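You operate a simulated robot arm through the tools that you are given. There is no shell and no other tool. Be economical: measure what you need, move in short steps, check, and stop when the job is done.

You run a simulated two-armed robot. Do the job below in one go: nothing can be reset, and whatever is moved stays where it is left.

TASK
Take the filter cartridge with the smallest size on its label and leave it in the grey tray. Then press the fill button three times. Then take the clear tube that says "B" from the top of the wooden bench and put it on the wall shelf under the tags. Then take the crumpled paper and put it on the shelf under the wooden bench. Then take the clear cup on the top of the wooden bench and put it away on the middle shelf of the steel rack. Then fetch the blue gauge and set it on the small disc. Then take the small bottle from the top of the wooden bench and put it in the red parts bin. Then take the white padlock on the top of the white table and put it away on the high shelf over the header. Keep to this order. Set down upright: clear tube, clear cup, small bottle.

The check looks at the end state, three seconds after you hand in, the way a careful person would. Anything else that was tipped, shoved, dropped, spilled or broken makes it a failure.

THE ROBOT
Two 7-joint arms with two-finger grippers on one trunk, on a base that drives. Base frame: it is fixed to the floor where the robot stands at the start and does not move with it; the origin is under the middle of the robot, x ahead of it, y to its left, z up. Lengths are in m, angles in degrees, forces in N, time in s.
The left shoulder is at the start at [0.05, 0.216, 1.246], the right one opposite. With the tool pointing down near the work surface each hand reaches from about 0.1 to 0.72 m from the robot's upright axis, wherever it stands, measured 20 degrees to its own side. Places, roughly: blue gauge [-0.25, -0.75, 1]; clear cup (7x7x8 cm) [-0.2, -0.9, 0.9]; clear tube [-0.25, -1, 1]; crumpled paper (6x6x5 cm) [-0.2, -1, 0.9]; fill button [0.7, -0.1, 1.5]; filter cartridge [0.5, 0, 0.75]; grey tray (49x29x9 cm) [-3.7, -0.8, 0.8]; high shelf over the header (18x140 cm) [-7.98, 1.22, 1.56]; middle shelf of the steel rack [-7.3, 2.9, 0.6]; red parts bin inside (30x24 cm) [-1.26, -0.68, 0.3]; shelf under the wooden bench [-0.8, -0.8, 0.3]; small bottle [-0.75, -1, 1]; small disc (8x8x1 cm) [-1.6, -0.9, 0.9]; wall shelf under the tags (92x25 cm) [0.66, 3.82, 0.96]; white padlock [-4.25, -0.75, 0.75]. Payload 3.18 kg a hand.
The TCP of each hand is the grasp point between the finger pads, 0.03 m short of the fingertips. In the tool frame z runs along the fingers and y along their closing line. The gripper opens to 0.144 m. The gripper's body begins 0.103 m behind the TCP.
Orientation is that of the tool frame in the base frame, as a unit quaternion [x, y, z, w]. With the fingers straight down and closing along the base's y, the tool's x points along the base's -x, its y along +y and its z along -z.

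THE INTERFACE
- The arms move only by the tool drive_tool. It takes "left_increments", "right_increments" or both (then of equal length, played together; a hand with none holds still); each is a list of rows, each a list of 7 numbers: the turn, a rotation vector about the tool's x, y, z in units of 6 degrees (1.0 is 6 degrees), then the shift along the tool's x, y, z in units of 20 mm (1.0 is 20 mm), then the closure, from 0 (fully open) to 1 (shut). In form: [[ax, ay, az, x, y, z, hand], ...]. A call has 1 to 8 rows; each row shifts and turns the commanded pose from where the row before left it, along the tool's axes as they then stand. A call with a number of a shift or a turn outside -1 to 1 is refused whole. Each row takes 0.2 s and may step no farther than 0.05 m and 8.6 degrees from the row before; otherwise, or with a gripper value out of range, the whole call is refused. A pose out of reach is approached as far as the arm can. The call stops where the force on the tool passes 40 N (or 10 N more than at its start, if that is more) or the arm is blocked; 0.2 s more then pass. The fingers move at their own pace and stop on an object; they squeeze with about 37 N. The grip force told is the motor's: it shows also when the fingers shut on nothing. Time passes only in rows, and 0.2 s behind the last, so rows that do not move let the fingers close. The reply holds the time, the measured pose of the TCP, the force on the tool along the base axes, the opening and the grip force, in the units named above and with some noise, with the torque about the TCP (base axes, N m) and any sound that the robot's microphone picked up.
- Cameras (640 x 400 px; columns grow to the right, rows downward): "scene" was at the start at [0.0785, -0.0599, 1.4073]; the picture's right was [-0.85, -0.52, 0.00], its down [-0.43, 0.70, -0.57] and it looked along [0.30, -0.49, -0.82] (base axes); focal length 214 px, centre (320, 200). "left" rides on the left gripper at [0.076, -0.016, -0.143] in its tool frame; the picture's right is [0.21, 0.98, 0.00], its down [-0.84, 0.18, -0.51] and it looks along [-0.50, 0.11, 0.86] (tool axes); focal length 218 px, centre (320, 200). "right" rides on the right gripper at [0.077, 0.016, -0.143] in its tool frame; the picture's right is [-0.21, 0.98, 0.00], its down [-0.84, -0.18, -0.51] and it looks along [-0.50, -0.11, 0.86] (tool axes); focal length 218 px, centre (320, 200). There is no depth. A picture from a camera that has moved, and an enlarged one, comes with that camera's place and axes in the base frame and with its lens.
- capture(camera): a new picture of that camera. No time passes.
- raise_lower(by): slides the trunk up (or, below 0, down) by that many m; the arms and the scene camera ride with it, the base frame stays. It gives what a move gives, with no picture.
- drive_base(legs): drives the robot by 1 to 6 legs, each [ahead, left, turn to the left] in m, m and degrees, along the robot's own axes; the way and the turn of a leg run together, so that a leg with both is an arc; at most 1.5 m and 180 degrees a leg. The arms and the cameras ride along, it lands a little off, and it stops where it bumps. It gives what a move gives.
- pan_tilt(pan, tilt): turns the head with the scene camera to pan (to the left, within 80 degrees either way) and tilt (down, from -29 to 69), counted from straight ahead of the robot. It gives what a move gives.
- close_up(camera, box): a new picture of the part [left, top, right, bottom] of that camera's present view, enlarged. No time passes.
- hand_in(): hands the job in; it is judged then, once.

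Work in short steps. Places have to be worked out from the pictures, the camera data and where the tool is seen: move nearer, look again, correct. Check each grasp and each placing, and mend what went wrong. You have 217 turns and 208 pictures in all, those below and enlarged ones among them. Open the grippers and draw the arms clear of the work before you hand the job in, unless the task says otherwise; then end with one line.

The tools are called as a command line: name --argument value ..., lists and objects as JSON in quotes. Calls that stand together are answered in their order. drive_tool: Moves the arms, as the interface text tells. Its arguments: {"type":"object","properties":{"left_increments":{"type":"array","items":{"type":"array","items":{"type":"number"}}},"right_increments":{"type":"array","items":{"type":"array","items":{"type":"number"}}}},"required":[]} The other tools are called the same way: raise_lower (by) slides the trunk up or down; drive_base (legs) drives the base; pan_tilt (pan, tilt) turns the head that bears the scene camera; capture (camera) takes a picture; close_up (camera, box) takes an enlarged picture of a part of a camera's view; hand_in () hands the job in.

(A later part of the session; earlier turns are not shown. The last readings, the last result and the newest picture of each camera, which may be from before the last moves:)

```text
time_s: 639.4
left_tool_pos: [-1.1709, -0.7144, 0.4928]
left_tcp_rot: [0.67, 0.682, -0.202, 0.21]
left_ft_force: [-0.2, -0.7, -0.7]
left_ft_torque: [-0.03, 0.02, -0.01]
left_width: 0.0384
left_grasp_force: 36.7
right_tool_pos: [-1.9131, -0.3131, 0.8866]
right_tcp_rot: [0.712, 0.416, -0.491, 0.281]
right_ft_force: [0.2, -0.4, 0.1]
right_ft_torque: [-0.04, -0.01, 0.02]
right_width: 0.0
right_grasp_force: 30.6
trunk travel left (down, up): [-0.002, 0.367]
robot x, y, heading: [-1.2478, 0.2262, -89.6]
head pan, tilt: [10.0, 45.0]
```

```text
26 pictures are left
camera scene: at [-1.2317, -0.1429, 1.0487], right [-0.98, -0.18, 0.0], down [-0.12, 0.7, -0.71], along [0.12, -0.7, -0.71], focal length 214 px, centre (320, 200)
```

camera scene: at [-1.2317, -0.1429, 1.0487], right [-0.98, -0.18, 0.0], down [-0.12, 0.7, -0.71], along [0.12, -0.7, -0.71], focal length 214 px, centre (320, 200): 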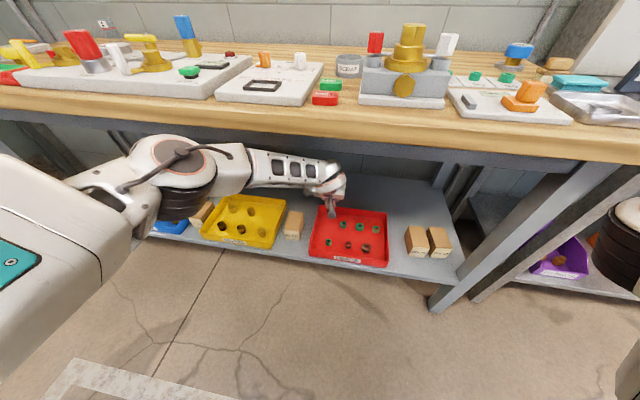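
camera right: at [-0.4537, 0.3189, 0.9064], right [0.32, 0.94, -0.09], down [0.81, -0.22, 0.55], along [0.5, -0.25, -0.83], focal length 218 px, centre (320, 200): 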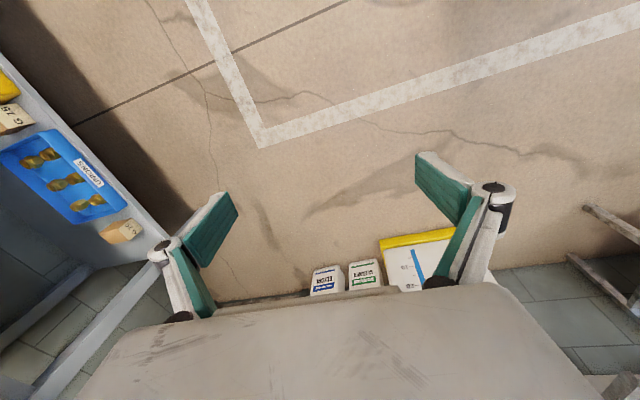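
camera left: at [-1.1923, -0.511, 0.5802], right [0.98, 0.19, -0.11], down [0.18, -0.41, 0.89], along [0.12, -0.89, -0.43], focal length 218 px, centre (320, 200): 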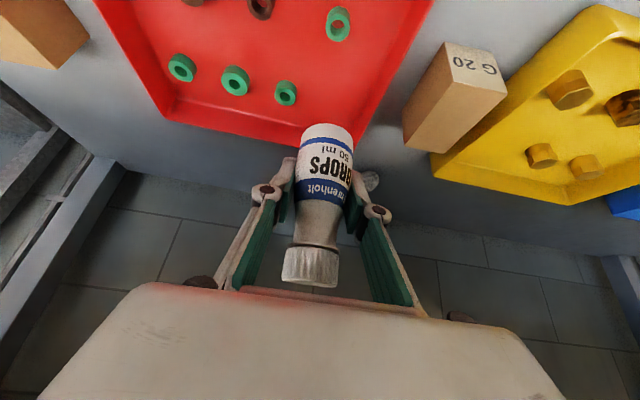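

Arm extended and the bottle is above the free corner of the bin. I lower it most of the way and check.

drive_tool --left_increments '[[0, -0.2, 0, 0.47, 0.05, 0.78, 0.85], [0, 0, 0, 0.47, 0.05, 0.78, 0.85], [0, 0, 0, 0.47, 0.05, 0.78, 0.85], [0, 0, 0, 0.47, 0.05, 0.78, 0.85], [0, 0, 0, 0.47, 0.05, 0.78, 0.85]]'

capture --camera "left"

close_up --camera "scene" --box '[270, 150, 410, 280]'

```text
time_s: 640.8
left_tool_pos: [-1.1366, -0.7228, 0.3951]
left_tcp_rot: [0.661, 0.689, -0.2, 0.222]
left_ft_force: [0.4, -0.5, -1.3]
left_ft_torque: [0.03, 0.0, 0.0]
left_width: 0.0388
left_grasp_force: 37.0
right_tool_pos: [-1.914, -0.3123, 0.8873]
right_tcp_rot: [0.712, 0.416, -0.492, 0.281]
right_ft_force: [-1.1, 0.4, -0.8]
right_ft_torque: [-0.01, 0.0, 0.0]
right_width: 0.0
right_grasp_force: 30.6
trunk travel left (down, up): [-0.002, 0.367]
robot x, y, heading: [-1.2473, 0.2245, -89.5]
head pan, tilt: [10.0, 45.0]
stopped in row 5 (left hand): the arm was blocked; the commanded pose is now the measured one
```

```text
25 pictures are left
camera left: at [-1.1606, -0.5814, 0.4681], right [0.97, 0.22, -0.1], down [0.18, -0.39, 0.9], along [0.16, -0.89, -0.42], focal length 218 px, centre (320, 200)
```

left: 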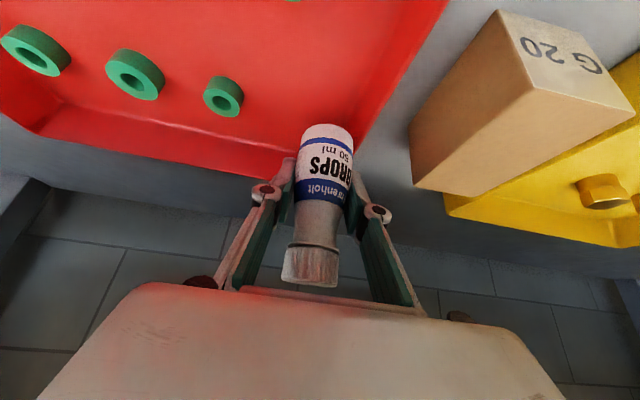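

```text
3.08 times, centred on (340, 215) of scene
camera zoom: at [-1.2311, -0.1428, 1.0489], right [-0.98, -0.18, 0.0], down [-0.13, 0.7, -0.71], along [0.12, -0.7, -0.71], focal length 660 px, centre (258, 154)
```

zoom: 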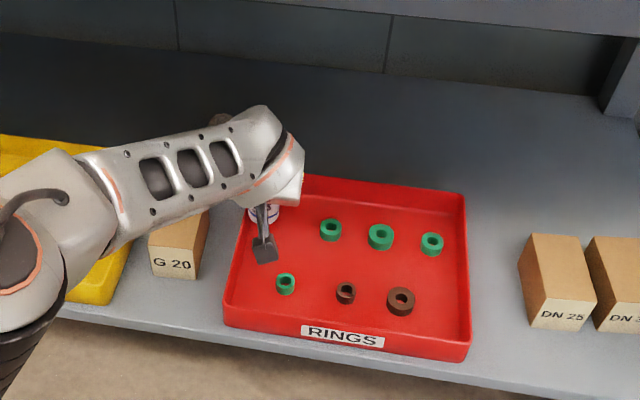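

The arm hit its reach limit and drifted sideways. I raise slightly, pull back 6 cm, and bring the base 6 cm closer and 3 cm right.

drive_tool --left_increments '[[0, 0, 0, -0.57, 0, -0.82, 0.85], [0, 0, 0, 0.82, 0, -0.57, 0.85], [0, 0, 0, 0.82, 0, -0.57, 0.85], [0, 0, 0, 0.82, 0, -0.57, 0.85]]'

drive_base --legs '[[0.06, -0.03, -0.5]]'

drive_tool --left_increments '[[0, 0, 0, 0.2, 0, 0.3, 0.85]]'

```text
time_s: 641.8
left_tool_pos: [-1.1448, -0.6627, 0.4172]
left_tcp_rot: [0.66, 0.688, -0.202, 0.223]
left_ft_force: [-0.4, 0.1, -1.0]
left_ft_torque: [0.02, -0.01, -0.02]
left_width: 0.0384
left_grasp_force: 37.0
right_tool_pos: [-1.9118, -0.3122, 0.8874]
right_tcp_rot: [0.712, 0.415, -0.491, 0.281]
right_ft_force: [0.5, -0.9, 0.1]
right_ft_torque: [0.05, -0.02, -0.02]
right_width: 0.0003
right_grasp_force: 31.0
trunk travel left (down, up): [-0.002, 0.367]
robot x, y, heading: [-1.2468, 0.219, -89.7]
head pan, tilt: [10.0, 45.0]
```

```text
time_s: 642.8
left_tool_pos: [-1.1811, -0.7233, 0.4167]
left_tcp_rot: [0.665, 0.684, -0.203, 0.221]
left_ft_force: [-0.1, 0.1, -1.1]
left_ft_torque: [-0.02, 0.01, -0.01]
left_width: 0.0384
left_grasp_force: 37.1
right_tool_pos: [-1.9488, -0.3672, 0.8866]
right_tcp_rot: [0.714, 0.412, -0.492, 0.279]
right_ft_force: [0.3, 0.2, 1.1]
right_ft_torque: [0.0, -0.01, 0.02]
right_width: 0.0001
right_grasp_force: 30.4
trunk travel left (down, up): [-0.002, 0.367]
robot x, y, heading: [-1.2776, 0.1645, -90.5]
head pan, tilt: [10.0, 45.0]
```

```text
time_s: 643.2
left_tool_pos: [-1.1831, -0.7232, 0.4097]
left_tcp_rot: [0.664, 0.685, -0.202, 0.22]
left_ft_force: [0.7, -0.3, -0.7]
left_ft_torque: [-0.01, 0.03, -0.03]
left_width: 0.0386
left_grasp_force: 37.1
right_tool_pos: [-1.9483, -0.3661, 0.887]
right_tcp_rot: [0.714, 0.412, -0.493, 0.279]
right_ft_force: [0.2, 0.2, 0.4]
right_ft_torque: [0.03, -0.05, 0.01]
right_width: 0.0001
right_grasp_force: 31.1
trunk travel left (down, up): [-0.002, 0.367]
robot x, y, heading: [-1.2761, 0.1651, -90.3]
head pan, tilt: [10.0, 45.0]
```

Shift 1.7 cm to the left and lower.

drive_tool --left_increments '[[0, 0, 0, 0, 0.42, 0, 0.85], [0, 0, 0, 0.35, 0.42, 0.55, 0.85], [0, 0, 0, 0.35, 0, 0.55, 0.85]]'

capture --camera "left"

```text
time_s: 644.0
left_tool_pos: [-1.1653, -0.7232, 0.3829]
left_tcp_rot: [0.664, 0.685, -0.203, 0.221]
left_ft_force: [-0.1, -0.1, -1.2]
left_ft_torque: [0.0, 0.02, 0.01]
left_width: 0.0387
left_grasp_force: 37.0
right_tool_pos: [-1.9477, -0.3652, 0.8871]
right_tcp_rot: [0.715, 0.412, -0.492, 0.278]
right_ft_force: [-0.2, 0.6, 0.7]
right_ft_torque: [0.02, 0.01, 0.0]
right_width: 0.0001
right_grasp_force: 31.0
trunk travel left (down, up): [-0.002, 0.367]
robot x, y, heading: [-1.2759, 0.1667, -90.2]
head pan, tilt: [10.0, 45.0]
```

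```text
23 pictures are left
camera left: at [-1.1873, -0.5815, 0.4562], right [0.97, 0.21, -0.1], down [0.18, -0.39, 0.9], along [0.15, -0.9, -0.42], focal length 218 px, centre (320, 200)
```

left: 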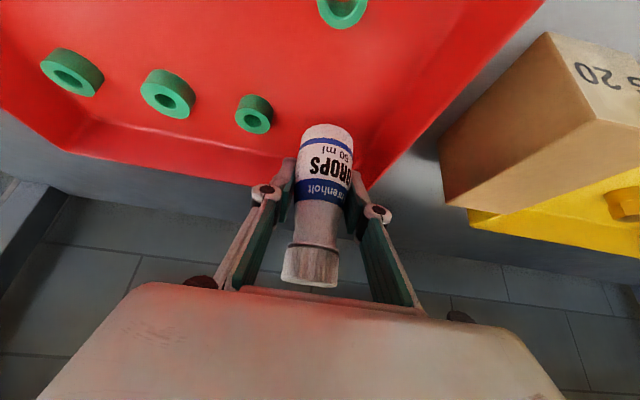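

The bottle is between the ring and the wall. I lower in small steps to contact.

drive_tool --left_increments '[[0, 0, 0, 0.22, 0, 0.32, 0.85], [0, 0, 0, 0.22, 0, 0.32, 0.85]]'

drive_tool --left_increments '[[0, 0, 0, 0.12, 0, 0.18, 0.85], [0, 0, 0, 0.12, 0, 0.18, 0.85]]'

```text
time_s: 644.6
left_tool_pos: [-1.1652, -0.7244, 0.3676]
left_tcp_rot: [0.663, 0.686, -0.203, 0.221]
left_ft_force: [0.6, 0.3, -1.4]
left_ft_torque: [0.01, -0.01, -0.01]
left_width: 0.0384
left_grasp_force: 36.8
right_tool_pos: [-1.9472, -0.3662, 0.8862]
right_tcp_rot: [0.714, 0.412, -0.492, 0.278]
right_ft_force: [0.4, -0.1, -0.2]
right_ft_torque: [-0.03, -0.01, 0.0]
right_width: 0.0001
right_grasp_force: 30.9
trunk travel left (down, up): [-0.002, 0.367]
robot x, y, heading: [-1.2744, 0.162, -90.4]
head pan, tilt: [10.0, 45.0]
```

```text
time_s: 645.2
left_tool_pos: [-1.1649, -0.7254, 0.3592]
left_tcp_rot: [0.663, 0.686, -0.202, 0.221]
left_ft_force: [0.0, -0.2, -0.4]
left_ft_torque: [0.0, 0.02, -0.02]
left_width: 0.0385
left_grasp_force: 37.2
right_tool_pos: [-1.9475, -0.3668, 0.8868]
right_tcp_rot: [0.713, 0.413, -0.492, 0.28]
right_ft_force: [0.4, 0.6, -0.1]
right_ft_torque: [0.03, 0.01, 0.0]
right_width: 0.0
right_grasp_force: 31.2
trunk travel left (down, up): [-0.002, 0.367]
robot x, y, heading: [-1.2776, 0.1648, -90.4]
head pan, tilt: [10.0, 45.0]
```

drive_tool --left_increments '[[0, 0, 0, 0.1, 0, 0.15, 0.85]]'

drive_tool --left_increments '[[0, 0, 0, 0.1, 0, 0.15, 0.85]]'

drive_tool --left_increments '[[0, 0, 0, 0.1, 0, 0.15, 0.85]]'

```text
time_s: 645.6
left_tool_pos: [-1.1647, -0.7247, 0.3567]
left_tcp_rot: [0.664, 0.685, -0.203, 0.221]
left_ft_force: [0.0, -0.1, -0.8]
left_ft_torque: [0.02, -0.01, -0.02]
left_width: 0.0386
left_grasp_force: 36.9
right_tool_pos: [-1.9479, -0.3654, 0.887]
right_tcp_rot: [0.714, 0.412, -0.492, 0.279]
right_ft_force: [0.1, -0.5, -0.4]
right_ft_torque: [0.0, 0.0, -0.01]
right_width: 0.0001
right_grasp_force: 31.1
trunk travel left (down, up): [-0.002, 0.367]
robot x, y, heading: [-1.2767, 0.1652, -90.4]
head pan, tilt: [10.0, 45.0]
```

```text
time_s: 646.0
left_tool_pos: [-1.165, -0.7237, 0.3533]
left_tcp_rot: [0.664, 0.685, -0.203, 0.221]
left_ft_force: [0.6, -0.5, -1.2]
left_ft_torque: [0.02, 0.03, -0.01]
left_width: 0.0386
left_grasp_force: 36.6
right_tool_pos: [-1.9472, -0.3668, 0.8872]
right_tcp_rot: [0.714, 0.413, -0.492, 0.28]
right_ft_force: [-0.7, -0.2, -0.3]
right_ft_torque: [0.0, -0.03, -0.01]
right_width: 0.0001
right_grasp_force: 31.4
trunk travel left (down, up): [-0.002, 0.367]
robot x, y, heading: [-1.2787, 0.1623, -90.3]
head pan, tilt: [10.0, 45.0]
```

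```text
time_s: 646.4
left_tool_pos: [-1.1651, -0.7249, 0.3525]
left_tcp_rot: [0.664, 0.685, -0.203, 0.221]
left_ft_force: [0.6, 1.6, 6.9]
left_ft_torque: [0.09, 0.1, -0.04]
left_width: 0.0385
left_grasp_force: 37.0
right_tool_pos: [-1.9483, -0.3649, 0.8879]
right_tcp_rot: [0.714, 0.412, -0.493, 0.28]
right_ft_force: [-0.1, 0.6, -0.3]
right_ft_torque: [0.04, 0.01, 0.01]
right_width: 0.0
right_grasp_force: 30.7
trunk travel left (down, up): [-0.002, 0.367]
robot x, y, heading: [-1.2784, 0.1651, -90.3]
head pan, tilt: [10.0, 45.0]
```

Contact. I open just enough and withdraw along the tool axis.

drive_tool --left_increments '[[0, 0, 0, 0, 0, 0, 0.68], [0, 0, 0, 0, 0, 0, 0.61], [0, 0, 0, 0, 0, 0, 0.61], [0, 0, 0, 0, 0, -0.5, 0.61], [0, 0, 0, 0, 0, -1, 0.61], [0, 0, 0, 0, 0, -1, 0.61], [0, 0, 0, 0, 0, -1, 0.61], [0, 0, 0, 0, 0, -1, 0.61]]'

drive_tool --left_increments '[[0, 0, 0, 0, 0, -1, 0.61], [0, 0, 0, 0, 0, -0.8, 0.61]]'

capture --camera "left"

```text
time_s: 648.2
left_tool_pos: [-1.1677, -0.673, 0.424]
left_tcp_rot: [0.664, 0.685, -0.203, 0.221]
left_ft_force: [0.5, -0.4, 0.0]
left_ft_torque: [-0.02, 0.0, 0.01]
left_width: 0.0561
left_grasp_force: 0.2
right_tool_pos: [-1.9485, -0.3654, 0.887]
right_tcp_rot: [0.714, 0.412, -0.492, 0.279]
right_ft_force: [0.0, 0.2, 0.3]
right_ft_torque: [0.01, 0.0, 0.02]
right_width: 0.0
right_grasp_force: 30.1
trunk travel left (down, up): [-0.002, 0.367]
robot x, y, heading: [-1.2761, 0.1638, -90.8]
head pan, tilt: [10.0, 45.0]
```

```text
time_s: 648.8
left_tool_pos: [-1.1672, -0.654, 0.453]
left_tcp_rot: [0.664, 0.685, -0.203, 0.221]
left_ft_force: [0.5, -0.6, 0.0]
left_ft_torque: [-0.03, 0.02, -0.02]
left_width: 0.0563
left_grasp_force: 0.1
right_tool_pos: [-1.948, -0.3662, 0.888]
right_tcp_rot: [0.714, 0.412, -0.493, 0.279]
right_ft_force: [0.5, 0.6, 0.0]
right_ft_torque: [-0.02, -0.03, 0.04]
right_width: 0.0
right_grasp_force: 31.3
trunk travel left (down, up): [-0.002, 0.367]
robot x, y, heading: [-1.2776, 0.1665, -90.4]
head pan, tilt: [10.0, 45.0]
```

```text
22 pictures are left
camera left: at [-1.1906, -0.5107, 0.5259], right [0.97, 0.21, -0.1], down [0.18, -0.39, 0.9], along [0.15, -0.9, -0.42], focal length 218 px, centre (320, 200)
```

left: 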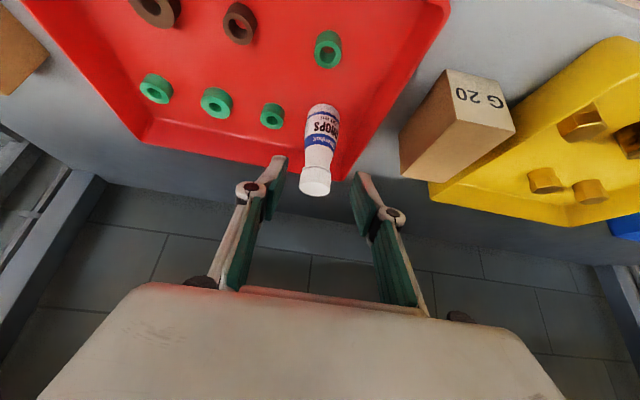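

The bottle stands upright in the bin. I back out, raise the trunk and head for the white table.

drive_base --legs '[[-0.5, 0, 0.4]]'

raise_lower --by 0.362

drive_base --legs '[[0, -1.0, 0], [0, -1.0, 0], [0, -1.0, 0]]'

pan_tilt --pan 0 --tilt 40

capture --camera "scene"

```text
time_s: 651.7
left_tool_pos: [-1.1618, -0.155, 0.4536]
left_tcp_rot: [0.663, 0.687, -0.201, 0.221]
left_ft_force: [-0.6, -0.7, 0.7]
left_ft_torque: [0.0, -0.03, 0.02]
left_width: 0.0561
left_grasp_force: 0.0
right_tool_pos: [-1.9431, 0.1281, 0.8866]
right_tcp_rot: [0.714, 0.414, -0.491, 0.28]
right_ft_force: [0.0, -0.1, -1.0]
right_ft_torque: [-0.01, 0.02, 0.0]
right_width: 0.0002
right_grasp_force: 31.2
trunk travel left (down, up): [-0.002, 0.367]
robot x, y, heading: [-1.2758, 0.6626, -90.0]
head pan, tilt: [10.0, 45.0]
```

```text
time_s: 655.2
left_tool_pos: [-1.1637, -0.1549, 0.8135]
left_tcp_rot: [0.662, 0.687, -0.203, 0.222]
left_ft_force: [-0.5, 0.0, -0.4]
left_ft_torque: [0.01, 0.02, -0.02]
left_width: 0.0564
left_grasp_force: 0.1
right_tool_pos: [-1.9438, 0.129, 1.2493]
right_tcp_rot: [0.713, 0.414, -0.492, 0.28]
right_ft_force: [-0.1, -0.3, -0.2]
right_ft_torque: [0.0, 0.02, 0.05]
right_width: 0.0
right_grasp_force: 31.2
trunk travel left (down, up): [-0.364, 0.005]
robot x, y, heading: [-1.2749, 0.6612, -90.0]
head pan, tilt: [10.0, 45.0]
```

```text
time_s: 682.1
left_tool_pos: [-4.2146, -0.1135, 0.8143]
left_tcp_rot: [0.665, 0.684, -0.204, 0.221]
left_ft_force: [-0.3, 0.2, -0.2]
left_ft_torque: [-0.02, 0.02, 0.04]
left_width: 0.0559
left_grasp_force: 0.1
right_tool_pos: [-4.9925, 0.1783, 1.2502]
right_tcp_rot: [0.715, 0.411, -0.493, 0.278]
right_ft_force: [0.5, 0.3, 0.1]
right_ft_torque: [0.01, -0.05, -0.01]
right_width: 0.0
right_grasp_force: 31.0
trunk travel left (down, up): [-0.364, 0.005]
robot x, y, heading: [-4.3179, 0.705, -90.8]
head pan, tilt: [10.0, 45.0]
```

```text
time_s: 682.8
left_tool_pos: [-4.2137, -0.1139, 0.8144]
left_tcp_rot: [0.665, 0.684, -0.203, 0.22]
left_ft_force: [-0.1, -0.3, -0.1]
left_ft_torque: [-0.04, 0.04, -0.01]
left_width: 0.0562
left_grasp_force: 0.0
right_tool_pos: [-4.9934, 0.1775, 1.2487]
right_tcp_rot: [0.715, 0.411, -0.493, 0.278]
right_ft_force: [-0.4, -0.4, 0.4]
right_ft_torque: [0.04, 0.01, 0.0]
right_width: 0.0
right_grasp_force: 30.4
trunk travel left (down, up): [-0.364, 0.005]
robot x, y, heading: [-4.3154, 0.7042, -90.6]
head pan, tilt: [0.0, 40.0]
```

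```text
21 pictures are left
camera scene: at [-4.319, 0.5798, 1.467], right [-1.0, 0.01, 0.0], down [0.01, 0.64, -0.77], along [-0.01, -0.77, -0.64], focal length 214 px, centre (320, 200)
```

scene: 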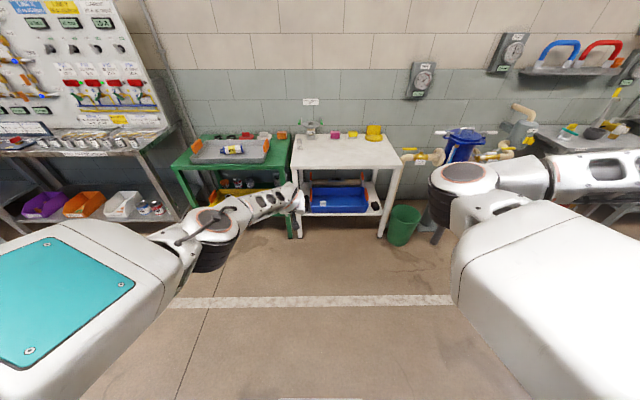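

The cartridge still lies in its tray. I raise and retract the hand, pitching to ~60°, and drive to the padlock.

drive_tool --left_increments '[[0, -0.52, 0, -0.1, 0, -1, 0.35], [0, -0.52, 0, -0.1, 0, -1, 0.35], [0, -0.52, 0, -0.1, 0, -1, 0.35], [0, -0.52, 0, -0.1, 0, -1, 0.35], [0, -0.52, 0, -0.1, 0, -1, 0.35], [0, -0.52, 0, -0.1, 0, -1, 0.35], [0, -0.52, 0, -0.1, 0, -1, 0.35], [0, -0.52, 0, -0.5, 0, -1, 0.35]]'

drive_tool --left_increments '[[0, 0, 0, -0.9, 0, -0.5, 0.35], [0, 0, 0, -0.9, 0, -0.5, 0.35], [0, 0, 0, -0.9, 0, -0.5, 0.35], [0, 0, 0, -0.9, 0, -0.5, 0.35]]'

drive_base --legs '[[0.7, 0.03, 0.6]]'

pan_tilt --pan 10 --tilt 55

close_up --camera "scene" --box '[220, 80, 420, 230]'

capture --camera "left"

```text
time_s: 684.6
left_tool_pos: [-4.2356, -0.0296, 0.9554]
left_tcp_rot: [0.606, 0.624, -0.335, 0.362]
left_ft_force: [0.1, -0.3, 0.4]
left_ft_torque: [0.02, 0.01, -0.01]
left_width: 0.0936
left_grasp_force: 0.0
left hand out of reach, approached as far as the arm can: row 7, 8
right_tool_pos: [-4.9924, 0.1778, 1.2511]
right_tcp_rot: [0.715, 0.41, -0.493, 0.278]
right_ft_force: [-1.2, 1.0, 0.5]
right_ft_torque: [0.0, 0.01, 0.01]
right_width: 0.0003
right_grasp_force: 30.8
trunk travel left (down, up): [-0.364, 0.005]
robot x, y, heading: [-4.3209, 0.703, -90.7]
head pan, tilt: [0.0, 40.0]
```

```text
time_s: 685.6
left_tool_pos: [-4.239, -0.0306, 1.0395]
left_tcp_rot: [0.606, 0.618, -0.344, 0.363]
left_ft_force: [0.9, 0.1, -0.5]
left_ft_torque: [-0.02, 0.01, -0.01]
left_width: 0.0936
left_grasp_force: 0.1
right_tool_pos: [-4.9924, 0.1783, 1.2496]
right_tcp_rot: [0.715, 0.41, -0.493, 0.278]
right_ft_force: [0.4, 0.0, -0.5]
right_ft_torque: [0.01, 0.0, 0.0]
right_width: 0.0001
right_grasp_force: 31.1
trunk travel left (down, up): [-0.364, 0.005]
robot x, y, heading: [-4.3216, 0.7041, -90.5]
head pan, tilt: [0.0, 40.0]
```

```text
time_s: 689.4
left_tool_pos: [-4.2034, -0.7321, 1.0388]
left_tcp_rot: [0.603, 0.622, -0.341, 0.365]
left_ft_force: [0.3, -0.1, -0.7]
left_ft_torque: [0.02, -0.01, 0.05]
left_width: 0.0935
left_grasp_force: 0.0
right_tool_pos: [-4.9599, -0.5305, 1.2494]
right_tcp_rot: [0.713, 0.415, -0.491, 0.281]
right_ft_force: [-0.6, 0.0, -0.4]
right_ft_torque: [0.0, 0.0, -0.01]
right_width: 0.0
right_grasp_force: 30.6
trunk travel left (down, up): [-0.364, 0.005]
robot x, y, heading: [-4.2921, 0.0068, -90.0]
head pan, tilt: [0.0, 40.0]
```

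```text
time_s: 690.2
left_tool_pos: [-4.2029, -0.7311, 1.0386]
left_tcp_rot: [0.603, 0.622, -0.341, 0.365]
left_ft_force: [-0.1, 0.3, 0.2]
left_ft_torque: [-0.01, 0.0, 0.0]
left_width: 0.0936
left_grasp_force: 0.1
right_tool_pos: [-4.9605, -0.5301, 1.249]
right_tcp_rot: [0.713, 0.414, -0.492, 0.28]
right_ft_force: [0.0, -0.6, 0.2]
right_ft_torque: [0.0, -0.02, 0.0]
right_width: 0.0
right_grasp_force: 30.6
trunk travel left (down, up): [-0.364, 0.005]
robot x, y, heading: [-4.2963, 0.0014, -90.1]
head pan, tilt: [10.0, 55.0]
```

```text
2.67 times, centred on (320, 155) of scene
camera zoom: at [-4.2792, -0.1067, 1.4464], right [-0.98, -0.17, 0.0], down [-0.14, 0.81, -0.57], along [0.1, -0.57, -0.82], focal length 572 px, centre (320, 320)
```

zoom: 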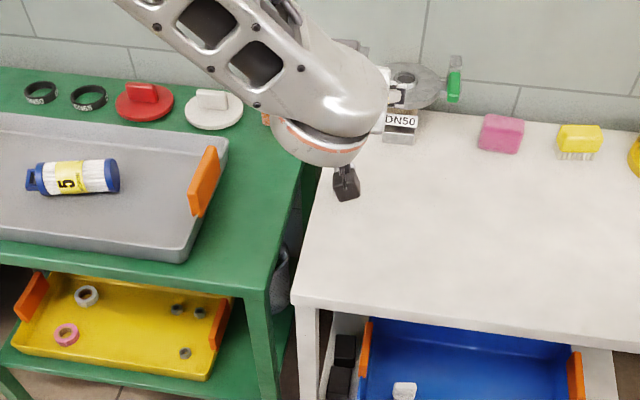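

```text
19 pictures are left
camera left: at [-4.2265, -0.571, 1.0444], right [0.98, 0.15, -0.16], down [0.16, 0.02, 0.99], along [0.15, -0.99, 0.0], focal length 218 px, centre (320, 200)
```

left: 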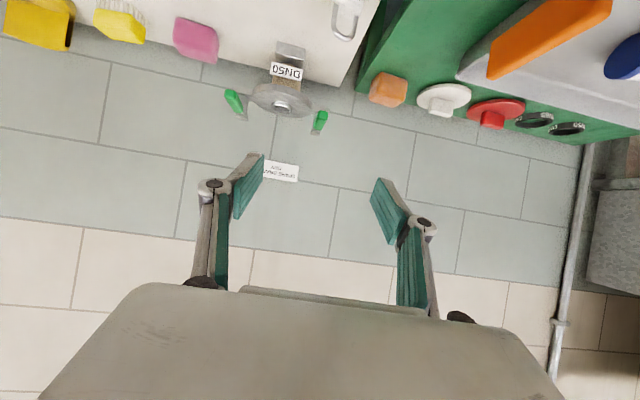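

The padlock stands at about (-4.187, -0.868). I lower to a pre-grasp in front of it to see it.

drive_tool --left_increments '[[0, 0, 0, 0.95, 0.1, 0.85, 0.35], [0, 0, 0, 0.95, 0.1, 0.85, 0.35], [0, 0, 0, 0.95, 0.1, 0.85, 0.35], [0, 0, 0, 0.95, 0.1, 0.85, 0.35], [0, 0, 0, 0.95, 0.1, 0.85, 0.35], [0, 0, 0, 0.95, 0.1, 0.85, 0.35], [0, 0, 0, 0.95, 0.1, 0.85, 0.35]]'

capture --camera "left"

close_up --camera "scene" --box '[290, 90, 410, 180]'

```text
time_s: 691.8
left_tool_pos: [-4.2049, -0.7867, 0.8751]
left_tcp_rot: [0.603, 0.625, -0.336, 0.364]
left_ft_force: [0.0, 0.3, 0.3]
left_ft_torque: [0.01, -0.01, -0.03]
left_width: 0.0932
left_grasp_force: 0.0
left hand out of reach, approached as far as the arm can: row 4, 5, 6, 7
right_tool_pos: [-4.96, -0.5323, 1.2498]
right_tcp_rot: [0.713, 0.415, -0.491, 0.281]
right_ft_force: [0.0, -0.2, -0.1]
right_ft_torque: [-0.03, 0.0, -0.02]
right_width: 0.0
right_grasp_force: 30.3
trunk travel left (down, up): [-0.364, 0.005]
robot x, y, heading: [-4.2913, 0.003, -89.9]
head pan, tilt: [10.0, 55.0]
```

```text
18 pictures are left
camera left: at [-4.2283, -0.6273, 0.8823], right [0.98, 0.15, -0.16], down [0.16, 0.02, 0.99], along [0.15, -0.99, -0.01], focal length 218 px, centre (320, 200)
```

left: 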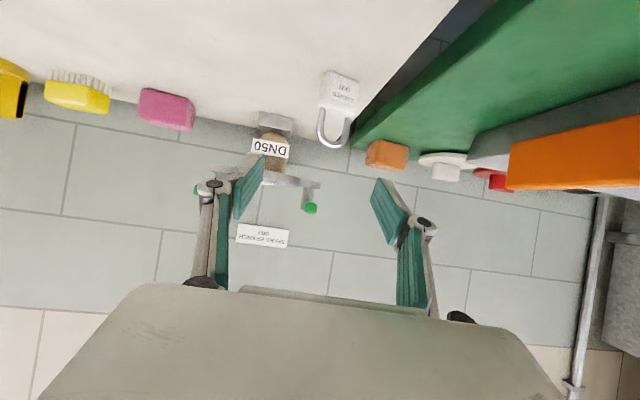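

```text
4.44 times, centred on (350, 135) of scene
camera zoom: at [-4.2792, -0.1073, 1.4463], right [-0.98, -0.17, 0.0], down [-0.14, 0.81, -0.57], along [0.1, -0.56, -0.82], focal length 953 px, centre (187, 489)
```

zoom: 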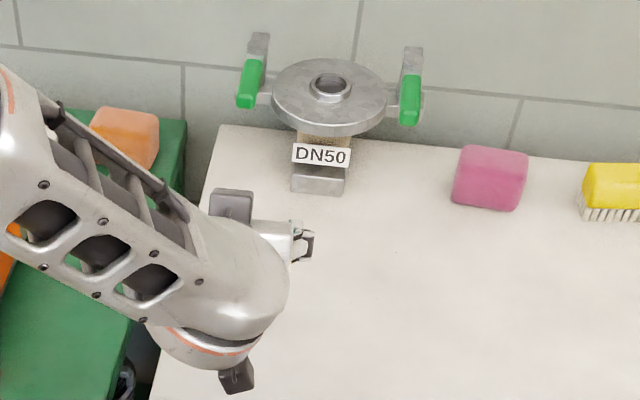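

The padlock stands upright at (-4.189, -0.857), body z≈0.75–0.795. I steepen the tool to 40° and move in along its axis.

drive_tool --left_increments '[[0, 0.83, 0, 0, 0.3, 0, 0.4], [0, 0.83, 0, 0, 0.3, 0, 0.4], [0, 0.83, 0, 0, 0.2, 0, 0.4], [0, 0.83, 0, 0, 0, 0, 0.4], [0, 0, 0, 0.08, 0, 1, 0.4], [0, 0, 0, 0.08, 0, 1, 0.4], [0, 0, 0, 0.08, 0, 1, 0.4]]'

capture --camera "left"

```text
time_s: 693.4
left_tool_pos: [-4.1849, -0.8212, 0.825]
left_tcp_rot: [0.652, 0.677, -0.231, 0.252]
left_ft_force: [0.0, -0.7, 0.3]
left_ft_torque: [0.03, 0.0, 0.01]
left_width: 0.0864
left_grasp_force: 0.0
right_tool_pos: [-4.9608, -0.5303, 1.2498]
right_tcp_rot: [0.713, 0.414, -0.492, 0.28]
right_ft_force: [-0.2, -0.3, -0.6]
right_ft_torque: [0.01, -0.04, 0.02]
right_width: 0.0
right_grasp_force: 30.6
trunk travel left (down, up): [-0.364, 0.005]
robot x, y, heading: [-4.2914, 0.0015, -90.2]
head pan, tilt: [10.0, 55.0]
```

```text
16 pictures are left
camera left: at [-4.2087, -0.6729, 0.8856], right [0.97, 0.2, -0.12], down [0.18, -0.31, 0.93], along [0.15, -0.93, -0.34], focal length 218 px, centre (320, 200)
```

left: 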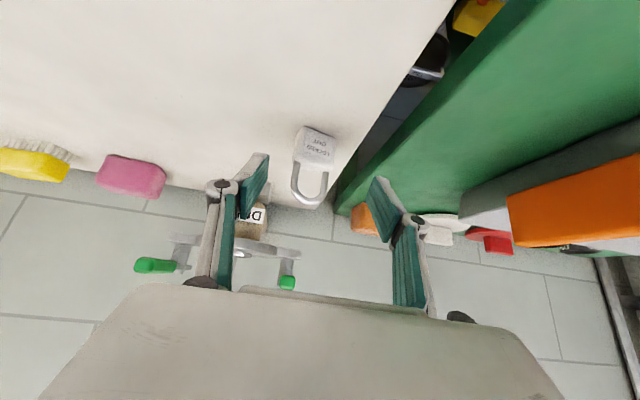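

Well aligned. I move the last 5 cm, close and lift.

drive_tool --left_increments '[[0, 0, 0, 0, -0.1, 0.9, 0.4], [0, 0, 0, 0, -0.1, 0.9, 0.4], [0, 0, 0, 0, -0.1, 0.9, 0.4], [0, 0, 0, 0, 0, 0, 0.6], [0, 0, 0, 0, 0, 0, 0.9], [0, 0, 0, 0, 0, 0, 0.9], [0, 0, 0, 0, 0, 0, 0.9]]'

drive_tool --left_increments '[[0, 0, 0, -0.643, 0, -0.766, 0.9], [0, 0, 0, -0.643, 0, -0.766, 0.9], [0, 0, 0, -0.643, 0, -0.766, 0.9], [0, 0, 0, -0.643, 0, -0.766, 0.9], [0, 0, 0, -0.643, 0, -0.766, 0.9], [0, 0, 0, -0.643, 0, -0.766, 0.9], [0, 0, 0, -0.643, 0, -0.766, 0.9], [0, 0, 0, -0.643, 0, -0.766, 0.9]]'

capture --camera "left"

```text
time_s: 695.0
left_tool_pos: [-4.1865, -0.8255, 0.8192]
left_tcp_rot: [0.652, 0.676, -0.231, 0.253]
left_ft_force: [0.1, -0.3, 0.6]
left_ft_torque: [-0.01, -0.03, -0.01]
left_width: 0.0145
left_grasp_force: 0.1
left hand out of reach, approached as far as the arm can: row 1, 2, 3
right_tool_pos: [-4.9608, -0.531, 1.2499]
right_tcp_rot: [0.713, 0.414, -0.492, 0.28]
right_ft_force: [0.1, 0.2, 0.0]
right_ft_torque: [0.0, 0.01, 0.01]
right_width: 0.0
right_grasp_force: 30.9
trunk travel left (down, up): [-0.364, 0.005]
robot x, y, heading: [-4.2914, 0.003, -89.8]
head pan, tilt: [10.0, 55.0]
```

```text
time_s: 696.8
left_tool_pos: [-4.1888, -0.8269, 0.9809]
left_tcp_rot: [0.652, 0.676, -0.231, 0.252]
left_ft_force: [1.1, 0.6, -0.7]
left_ft_torque: [0.01, 0.04, -0.02]
left_width: 0.0141
left_grasp_force: 0.1
right_tool_pos: [-4.9604, -0.5285, 1.2495]
right_tcp_rot: [0.712, 0.415, -0.491, 0.281]
right_ft_force: [-0.2, -0.1, -0.2]
right_ft_torque: [0.01, 0.01, 0.0]
right_width: 0.0001
right_grasp_force: 30.6
trunk travel left (down, up): [-0.364, 0.005]
robot x, y, heading: [-4.2938, 0.0031, -89.8]
head pan, tilt: [10.0, 55.0]
```

```text
15 pictures are left
camera left: at [-4.2114, -0.6789, 1.0407], right [0.97, 0.2, -0.12], down [0.18, -0.31, 0.93], along [0.15, -0.93, -0.34], focal length 218 px, centre (320, 200)
```

left: 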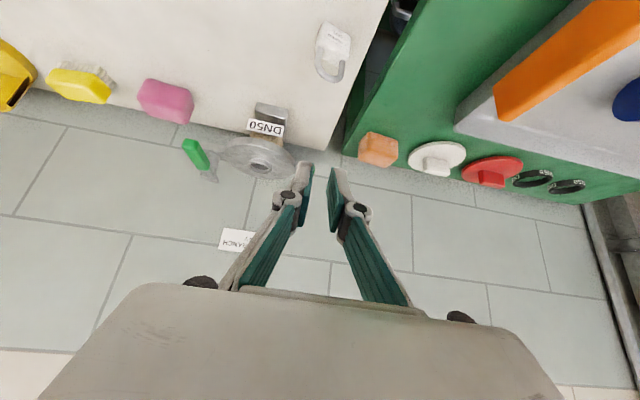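

The arm couldn't reach that low so stretched; the padlock still stands untouched. I retract the hand, drive closer and lower the trunk a little.

drive_tool --left_increments '[[0, 0, 0, 0.766, 0, -0.643, 0.4], [0, 0, 0, 0.766, 0, -0.643, 0.4], [0, 0, 0, 0.766, 0, -0.643, 0.4], [0, 0, 0, 0.766, 0, -0.643, 0.4], [0, 0, 0, 0.766, 0, -0.643, 0.4], [0, 0, 0, 0.766, 0, -0.643, 0.4], [0, 0, 0, 0.766, 0, -0.643, 0.4]]'

drive_base --legs '[[0.17, 0, -0.3]]'

raise_lower --by -0.07

drive_tool --left_increments '[[0, 0, 0, 0.643, 0, 0.766, 0.4], [0, 0, 0, 0.643, 0, 0.766, 0.4], [0, 0, 0, 0.643, 0, 0.766, 0.4]]'

capture --camera "left"

```text
time_s: 698.4
left_tool_pos: [-4.1958, -0.6865, 0.9811]
left_tcp_rot: [0.653, 0.676, -0.231, 0.251]
left_ft_force: [0.0, -0.3, -0.4]
left_ft_torque: [-0.01, 0.0, -0.01]
left_width: 0.0864
left_grasp_force: 0.1
right_tool_pos: [-4.9602, -0.5306, 1.2492]
right_tcp_rot: [0.713, 0.414, -0.491, 0.28]
right_ft_force: [0.2, -0.1, 0.0]
right_ft_torque: [0.0, 0.02, 0.0]
right_width: 0.0
right_grasp_force: 30.3
trunk travel left (down, up): [-0.364, 0.005]
robot x, y, heading: [-4.2929, 0.0012, -90.1]
head pan, tilt: [10.0, 55.0]
```

```text
time_s: 699.9
left_tool_pos: [-4.1986, -0.8543, 0.9792]
left_tcp_rot: [0.654, 0.675, -0.231, 0.251]
left_ft_force: [-0.1, -0.3, -0.7]
left_ft_torque: [0.0, -0.02, 0.01]
left_width: 0.0865
left_grasp_force: 0.0
right_tool_pos: [-4.9629, -0.6968, 1.2494]
right_tcp_rot: [0.714, 0.413, -0.492, 0.279]
right_ft_force: [0.3, 0.0, 0.7]
right_ft_torque: [0.02, -0.02, -0.02]
right_width: 0.0001
right_grasp_force: 30.8
trunk travel left (down, up): [-0.364, 0.005]
robot x, y, heading: [-4.2882, -0.1651, -90.5]
head pan, tilt: [10.0, 55.0]
```

```text
time_s: 700.9
left_tool_pos: [-4.1981, -0.8524, 0.9105]
left_tcp_rot: [0.653, 0.676, -0.232, 0.252]
left_ft_force: [1.3, 0.0, 0.8]
left_ft_torque: [0.01, 0.03, 0.0]
left_width: 0.0863
left_grasp_force: 0.1
right_tool_pos: [-4.9614, -0.694, 1.18]
right_tcp_rot: [0.713, 0.412, -0.493, 0.28]
right_ft_force: [0.2, 0.4, 0.3]
right_ft_torque: [-0.02, 0.01, 0.03]
right_width: 0.0003
right_grasp_force: 30.8
trunk travel left (down, up): [-0.294, 0.075]
robot x, y, heading: [-4.2921, -0.1593, -90.5]
head pan, tilt: [10.0, 55.0]
```

```text
time_s: 701.7
left_tool_pos: [-4.198, -0.8539, 0.8503]
left_tcp_rot: [0.653, 0.676, -0.231, 0.251]
left_ft_force: [0.2, -0.7, -0.2]
left_ft_torque: [0.04, 0.01, 0.0]
left_width: 0.0863
left_grasp_force: 0.0
right_tool_pos: [-4.9609, -0.6956, 1.1785]
right_tcp_rot: [0.713, 0.413, -0.492, 0.28]
right_ft_force: [0.6, -0.1, 0.1]
right_ft_torque: [0.01, 0.01, 0.02]
right_width: 0.0002
right_grasp_force: 30.3
trunk travel left (down, up): [-0.294, 0.075]
robot x, y, heading: [-4.2932, -0.1592, -90.1]
head pan, tilt: [10.0, 55.0]
```

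```text
14 pictures are left
camera left: at [-4.2202, -0.7063, 0.9108], right [0.97, 0.2, -0.12], down [0.18, -0.31, 0.93], along [0.15, -0.93, -0.34], focal length 218 px, centre (320, 200)
```

left: 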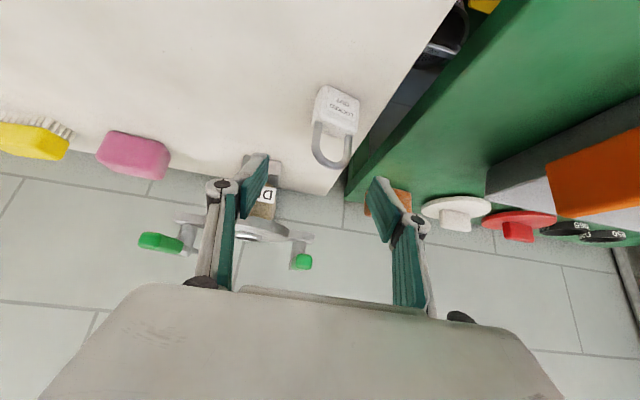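

Reachable now. I descend the last 6.6 cm and close.

drive_tool --left_increments '[[0, 0, 0, 0.65, 0.1, 0.89, 0.4], [0, 0, 0, 0.65, 0.1, 0.89, 0.4], [0, 0, 0, 0.65, 0.08, 0.89, 0.4], [0, 0, 0, 0, 0, 0, 0.6], [0, 0, 0, 0, 0, 0, 0.85], [0, 0, 0, 0, 0, 0, 0.85]]'

drive_tool --left_increments '[[0, 0, 0, -0.643, 0, -0.766, 1], [0, 0, 0, -0.643, 0, -0.766, 1], [0, 0, 0, -0.643, 0, -0.766, 1], [0, 0, 0, -0.643, 0, -0.766, 1], [0, 0, 0, -0.643, 0, -0.766, 1], [0, 0, 0, -0.643, 0, -0.766, 1], [0, 0, 0, -0.643, 0, -0.766, 1], [0, 0, 0, -0.643, 0, -0.766, 1]]'

capture --camera "left"

```text
time_s: 703.1
left_tool_pos: [-4.1911, -0.8582, 0.7841]
left_tcp_rot: [0.653, 0.675, -0.231, 0.252]
left_ft_force: [-0.6, 0.0, 0.5]
left_ft_torque: [0.0, -0.01, 0.0]
left_width: 0.0447
left_grasp_force: 36.7
right_tool_pos: [-4.9624, -0.6944, 1.1794]
right_tcp_rot: [0.714, 0.413, -0.492, 0.279]
right_ft_force: [-0.7, 0.1, 0.1]
right_ft_torque: [-0.03, -0.02, 0.01]
right_width: 0.0
right_grasp_force: 30.7
trunk travel left (down, up): [-0.294, 0.075]
robot x, y, heading: [-4.2894, -0.1628, -90.5]
head pan, tilt: [10.0, 55.0]
```

```text
time_s: 704.9
left_tool_pos: [-4.1927, -0.8575, 0.9435]
left_tcp_rot: [0.653, 0.676, -0.231, 0.252]
left_ft_force: [-0.2, 0.1, -1.5]
left_ft_torque: [-0.01, 0.0, 0.01]
left_width: 0.0451
left_grasp_force: 37.6
right_tool_pos: [-4.9618, -0.6945, 1.1795]
right_tcp_rot: [0.713, 0.414, -0.492, 0.28]
right_ft_force: [-0.1, -0.1, -0.4]
right_ft_torque: [-0.03, -0.01, -0.01]
right_width: 0.0
right_grasp_force: 31.3
trunk travel left (down, up): [-0.294, 0.075]
robot x, y, heading: [-4.2925, -0.166, -90.4]
head pan, tilt: [10.0, 55.0]
```

```text
13 pictures are left
camera left: at [-4.2146, -0.7098, 1.004], right [0.97, 0.2, -0.12], down [0.18, -0.31, 0.93], along [0.15, -0.93, -0.34], focal length 218 px, centre (320, 200)
```

left: 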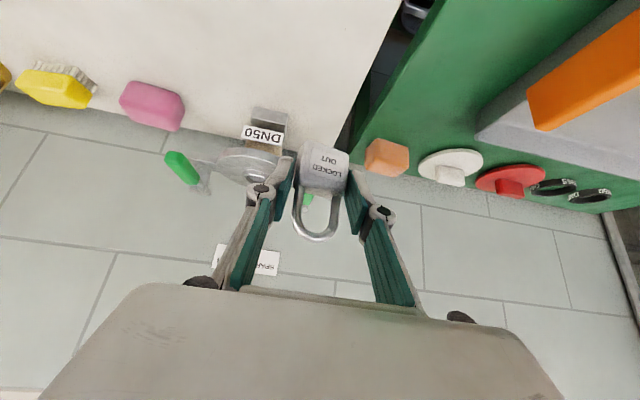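

Padlock held. I raise, back away, turn toward the far wall and drive toward the high shelf.

raise_lower --by 0.07

drive_base --legs '[[-0.45, 0, 0], [-0.4, 0, 0], [0, 0, -45], [0, 0, -45], [1.0, -0.5, 0], [1.0, -0.6, 0]]'

```text
time_s: 706.0
left_tool_pos: [-4.1929, -0.8586, 1.0129]
left_tcp_rot: [0.654, 0.675, -0.231, 0.251]
left_ft_force: [-0.4, 0.1, -1.0]
left_ft_torque: [-0.01, 0.01, -0.03]
left_width: 0.0449
left_grasp_force: 37.0
right_tool_pos: [-4.9623, -0.6959, 1.2492]
right_tcp_rot: [0.713, 0.413, -0.493, 0.28]
right_ft_force: [1.1, 0.1, 0.1]
right_ft_torque: [0.01, 0.0, 0.01]
right_width: 0.0
right_grasp_force: 30.5
trunk travel left (down, up): [-0.364, 0.005]
robot x, y, heading: [-4.2909, -0.1626, -90.2]
head pan, tilt: [10.0, 55.0]
```

```text
time_s: 725.9
left_tool_pos: [-6.9395, 1.8021, 1.014]
left_tcp_rot: [0.94, 0.0, -0.342, 0.009]
left_ft_force: [0.3, 0.4, 0.1]
left_ft_torque: [0.0, 0.0, 0.02]
left_width: 0.0435
left_grasp_force: 37.2
right_tool_pos: [-6.7505, 2.566, 1.2491]
right_tcp_rot: [0.793, -0.225, -0.543, -0.159]
right_ft_force: [-0.7, -0.7, -1.0]
right_ft_torque: [0.01, -0.01, -0.01]
right_width: 0.0
right_grasp_force: 30.4
trunk travel left (down, up): [-0.364, 0.005]
robot x, y, heading: [-6.2426, 1.8812, 178.0]
head pan, tilt: [10.0, 55.0]
```

I straighten the heading and raise the hand high, pitching slightly up, well before reaching the shelf.

drive_base --legs '[[0.3, 0.05, 2]]'

drive_tool --left_increments '[[0, -0.1, 0, -0.75, 0, -1, 1], [0, -0.1, 0, -0.75, 0, -1, 1], [0, -0.1, 0, -0.75, 0, -1, 1], [0, -0.1, 0, -0.75, 0, -1, 1], [0, -0.1, 0, -0.75, 0, -1, 1], [0, -0.1, 0, -0.75, 0, -1, 1], [0, -0.1, 0, -0.75, 0, -1, 1], [0, -0.1, 0, -0.75, 0, -1, 1]]'

drive_tool --left_increments '[[0, -0.05, 0, -0.8, 0, -1, 1], [0, -0.05, 0, -0.8, 0, -1, 1], [0, -0.05, 0, -0.8, 0, -1, 1], [0, -0.05, 0, -0.8, 0, -1, 1], [0, -0.05, 0, -0.8, 0, -1, 1], [0, -0.05, 0, -0.8, 0, -1, 1], [0, -0.05, 0, -0.8, 0, -1, 1], [0, -0.05, 0, -0.8, 0, -1, 1]]'

drive_tool --left_increments '[[0, 0, 0, -0.85, 0, -1, 1], [0, 0, 0, -0.85, 0, -1, 1], [0, 0, 0, -0.85, 0, -1, 1], [0, 0, 0, -0.85, 0, -1, 1], [0, 0, 0, -0.85, 0, -1, 1], [0, 0, 0, -0.85, 0, -1, 1], [0, 0, 0, -0.85, 0, -1, 1], [0, 0, 0, -0.85, 0, -1, 1]]'

capture --camera "left"

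```text
time_s: 728.0
left_tool_pos: [-7.2435, 1.7361, 1.014]
left_tcp_rot: [0.94, 0.014, -0.341, 0.013]
left_ft_force: [0.3, 0.5, -1.3]
left_ft_torque: [-0.01, 0.01, 0.01]
left_width: 0.0408
left_grasp_force: 36.7
right_tool_pos: [-7.0781, 2.5054, 1.25]
right_tcp_rot: [0.796, -0.214, -0.545, -0.152]
right_ft_force: [0.0, 0.1, -0.2]
right_ft_torque: [0.01, 0.02, -0.03]
right_width: 0.0
right_grasp_force: 31.3
trunk travel left (down, up): [-0.364, 0.005]
robot x, y, heading: [-6.5484, 1.8323, 180.1]
head pan, tilt: [10.0, 55.0]
```

```text
time_s: 729.8
left_tool_pos: [-7.2253, 1.7403, 1.2123]
left_tcp_rot: [0.924, 0.013, -0.381, 0.015]
left_ft_force: [0.6, 0.1, -0.1]
left_ft_torque: [-0.01, -0.02, 0.01]
left_width: 0.0411
left_grasp_force: 36.9
right_tool_pos: [-7.077, 2.5063, 1.2501]
right_tcp_rot: [0.796, -0.213, -0.546, -0.151]
right_ft_force: [0.5, 0.0, 0.2]
right_ft_torque: [-0.01, -0.03, 0.03]
right_width: 0.0001
right_grasp_force: 30.5
trunk travel left (down, up): [-0.364, 0.005]
robot x, y, heading: [-6.5487, 1.8346, 180.0]
head pan, tilt: [10.0, 55.0]
```

```text
time_s: 731.5
left_tool_pos: [-7.199, 1.7456, 1.4169]
left_tcp_rot: [0.916, 0.014, -0.4, 0.015]
left_ft_force: [0.0, 0.0, -0.9]
left_ft_torque: [0.02, 0.01, -0.02]
left_width: 0.0413
left_grasp_force: 36.9
right_tool_pos: [-7.0783, 2.5052, 1.249]
right_tcp_rot: [0.796, -0.214, -0.546, -0.152]
right_ft_force: [-0.6, 0.1, -0.3]
right_ft_torque: [0.0, -0.01, 0.04]
right_width: 0.0
right_grasp_force: 31.0
trunk travel left (down, up): [-0.364, 0.005]
robot x, y, heading: [-6.5459, 1.8313, 179.7]
head pan, tilt: [10.0, 55.0]
```

```text
time_s: 733.4
left_tool_pos: [-7.1753, 1.7497, 1.6157]
left_tcp_rot: [0.916, 0.013, -0.4, 0.015]
left_ft_force: [-0.9, -0.2, -1.4]
left_ft_torque: [-0.01, -0.03, -0.01]
left_width: 0.0413
left_grasp_force: 36.7
left hand out of reach, approached as far as the arm can: row 8
right_tool_pos: [-7.0778, 2.5052, 1.25]
right_tcp_rot: [0.796, -0.213, -0.546, -0.151]
right_ft_force: [-0.7, 0.8, -0.2]
right_ft_torque: [-0.01, 0.03, 0.01]
right_width: 0.0
right_grasp_force: 30.3
trunk travel left (down, up): [-0.364, 0.005]
robot x, y, heading: [-6.5465, 1.8332, 179.9]
head pan, tilt: [10.0, 55.0]
```

```text
12 pictures are left
camera left: at [-7.0193, 1.7708, 1.6573], right [0.18, -0.97, -0.14], down [-0.19, -0.17, 0.97], along [-0.96, -0.14, -0.22], focal length 218 px, centre (320, 200)
```

left: 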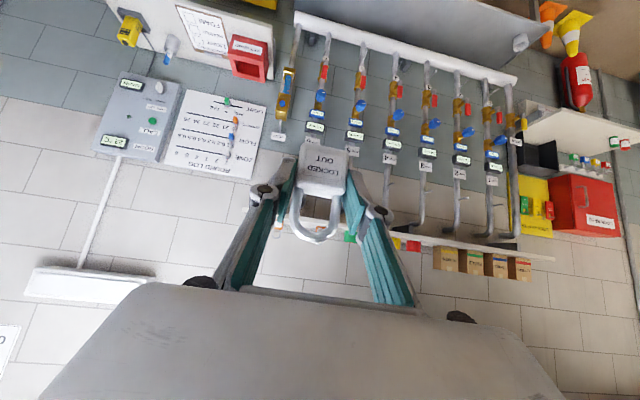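

The shelf is at the hand's level. I look with the scene camera for the free stretch of shelf.

pan_tilt --pan 0 --tilt -5

capture --camera "scene"

```text
time_s: 734.6
left_tool_pos: [-7.1765, 1.7488, 1.6155]
left_tcp_rot: [0.917, 0.014, -0.399, 0.015]
left_ft_force: [-0.2, 0.2, -1.2]
left_ft_torque: [-0.05, 0.0, 0.0]
left_width: 0.0414
left_grasp_force: 36.9
right_tool_pos: [-7.077, 2.5055, 1.2471]
right_tcp_rot: [0.796, -0.214, -0.546, -0.152]
right_ft_force: [-0.4, -0.2, -0.5]
right_ft_torque: [0.03, -0.01, -0.02]
right_width: 0.0001
right_grasp_force: 30.7
trunk travel left (down, up): [-0.364, 0.005]
robot x, y, heading: [-6.5483, 1.8342, 179.6]
head pan, tilt: [0.0, -5.0]
```

```text
11 pictures are left
camera scene: at [-6.6751, 1.8368, 1.5384], right [0.01, 1.0, 0.0], down [-0.09, 0.0, -1.0], along [-1.0, 0.01, 0.09], focal length 214 px, centre (320, 200)
```

scene: 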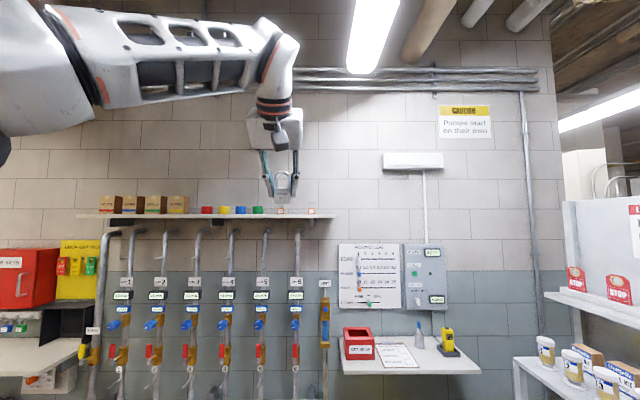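

I zoom on the right part of the shelf.

close_up --camera "scene" --box '[240, 150, 350, 225]'

```text
5.33 times, centred on (295, 188) of scene
camera zoom: at [-6.6751, 1.8368, 1.5384], right [0.01, 1.0, 0.0], down [-0.09, 0.0, -1.0], along [-1.0, 0.01, 0.09], focal length 1144 px, centre (453, 267)
```

zoom: 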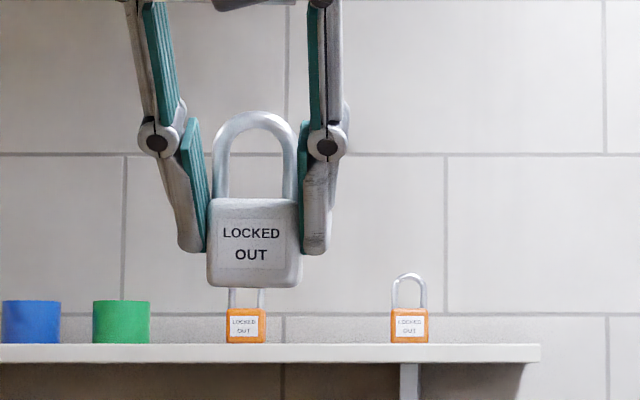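

The gap between the two orange padlocks is centred at y≈1.711, shelf top z≈1.565. I pitch to ~60° and raise a little more for clearance, then drive in.

drive_tool --left_increments '[[0, -0.73, 0, 0, 0, 0, 1], [0, -0.73, 0, 0, 0, 0, 1], [0, -0.73, 0, 0, 0, 0, 1], [0, 0, 0, -0.75, 0, -0.45, 1], [0, 0, 0, -0.75, 0, -0.45, 1], [0, 0, 0, -0.4, 0, -0.2, 1]]'

drive_base --legs '[[0.5, 0.04, 0.3]]'

capture --camera "left"

```text
time_s: 736.0
left_tool_pos: [-7.1756, 1.7511, 1.6592]
left_tcp_rot: [0.865, 0.012, -0.501, 0.016]
left_ft_force: [-0.7, -0.5, -0.8]
left_ft_torque: [0.01, 0.02, 0.02]
left_width: 0.0413
left_grasp_force: 36.6
right_tool_pos: [-7.0785, 2.5057, 1.25]
right_tcp_rot: [0.796, -0.213, -0.546, -0.151]
right_ft_force: [0.0, -0.3, 0.9]
right_ft_torque: [0.02, 0.0, 0.0]
right_width: 0.0001
right_grasp_force: 30.9
trunk travel left (down, up): [-0.364, 0.005]
robot x, y, heading: [-6.5465, 1.8315, 179.7]
head pan, tilt: [0.0, -5.0]
```

```text
time_s: 739.0
left_tool_pos: [-7.6718, 1.7083, 1.6608]
left_tcp_rot: [0.865, 0.014, -0.502, 0.018]
left_ft_force: [-0.7, -0.4, -0.6]
left_ft_torque: [0.0, -0.02, -0.01]
left_width: 0.041
left_grasp_force: 36.9
right_tool_pos: [-7.5801, 2.4631, 1.2503]
right_tcp_rot: [0.797, -0.211, -0.546, -0.15]
right_ft_force: [-0.2, 0.6, 0.8]
right_ft_torque: [-0.02, -0.01, -0.01]
right_width: 0.0
right_grasp_force: 30.6
trunk travel left (down, up): [-0.364, 0.005]
robot x, y, heading: [-7.0449, 1.7979, -179.8]
head pan, tilt: [0.0, -5.0]
```

```text
9 pictures are left
camera left: at [-7.5108, 1.7293, 1.6648], right [0.15, -0.98, -0.17], down [0.03, -0.16, 0.99], along [-0.99, -0.15, 0.01], focal length 218 px, centre (320, 200)
```

left: 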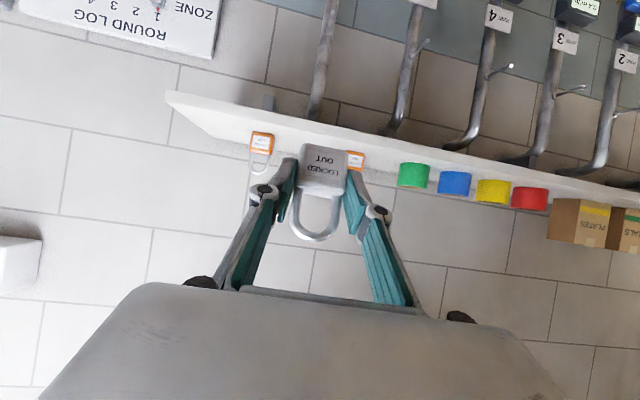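

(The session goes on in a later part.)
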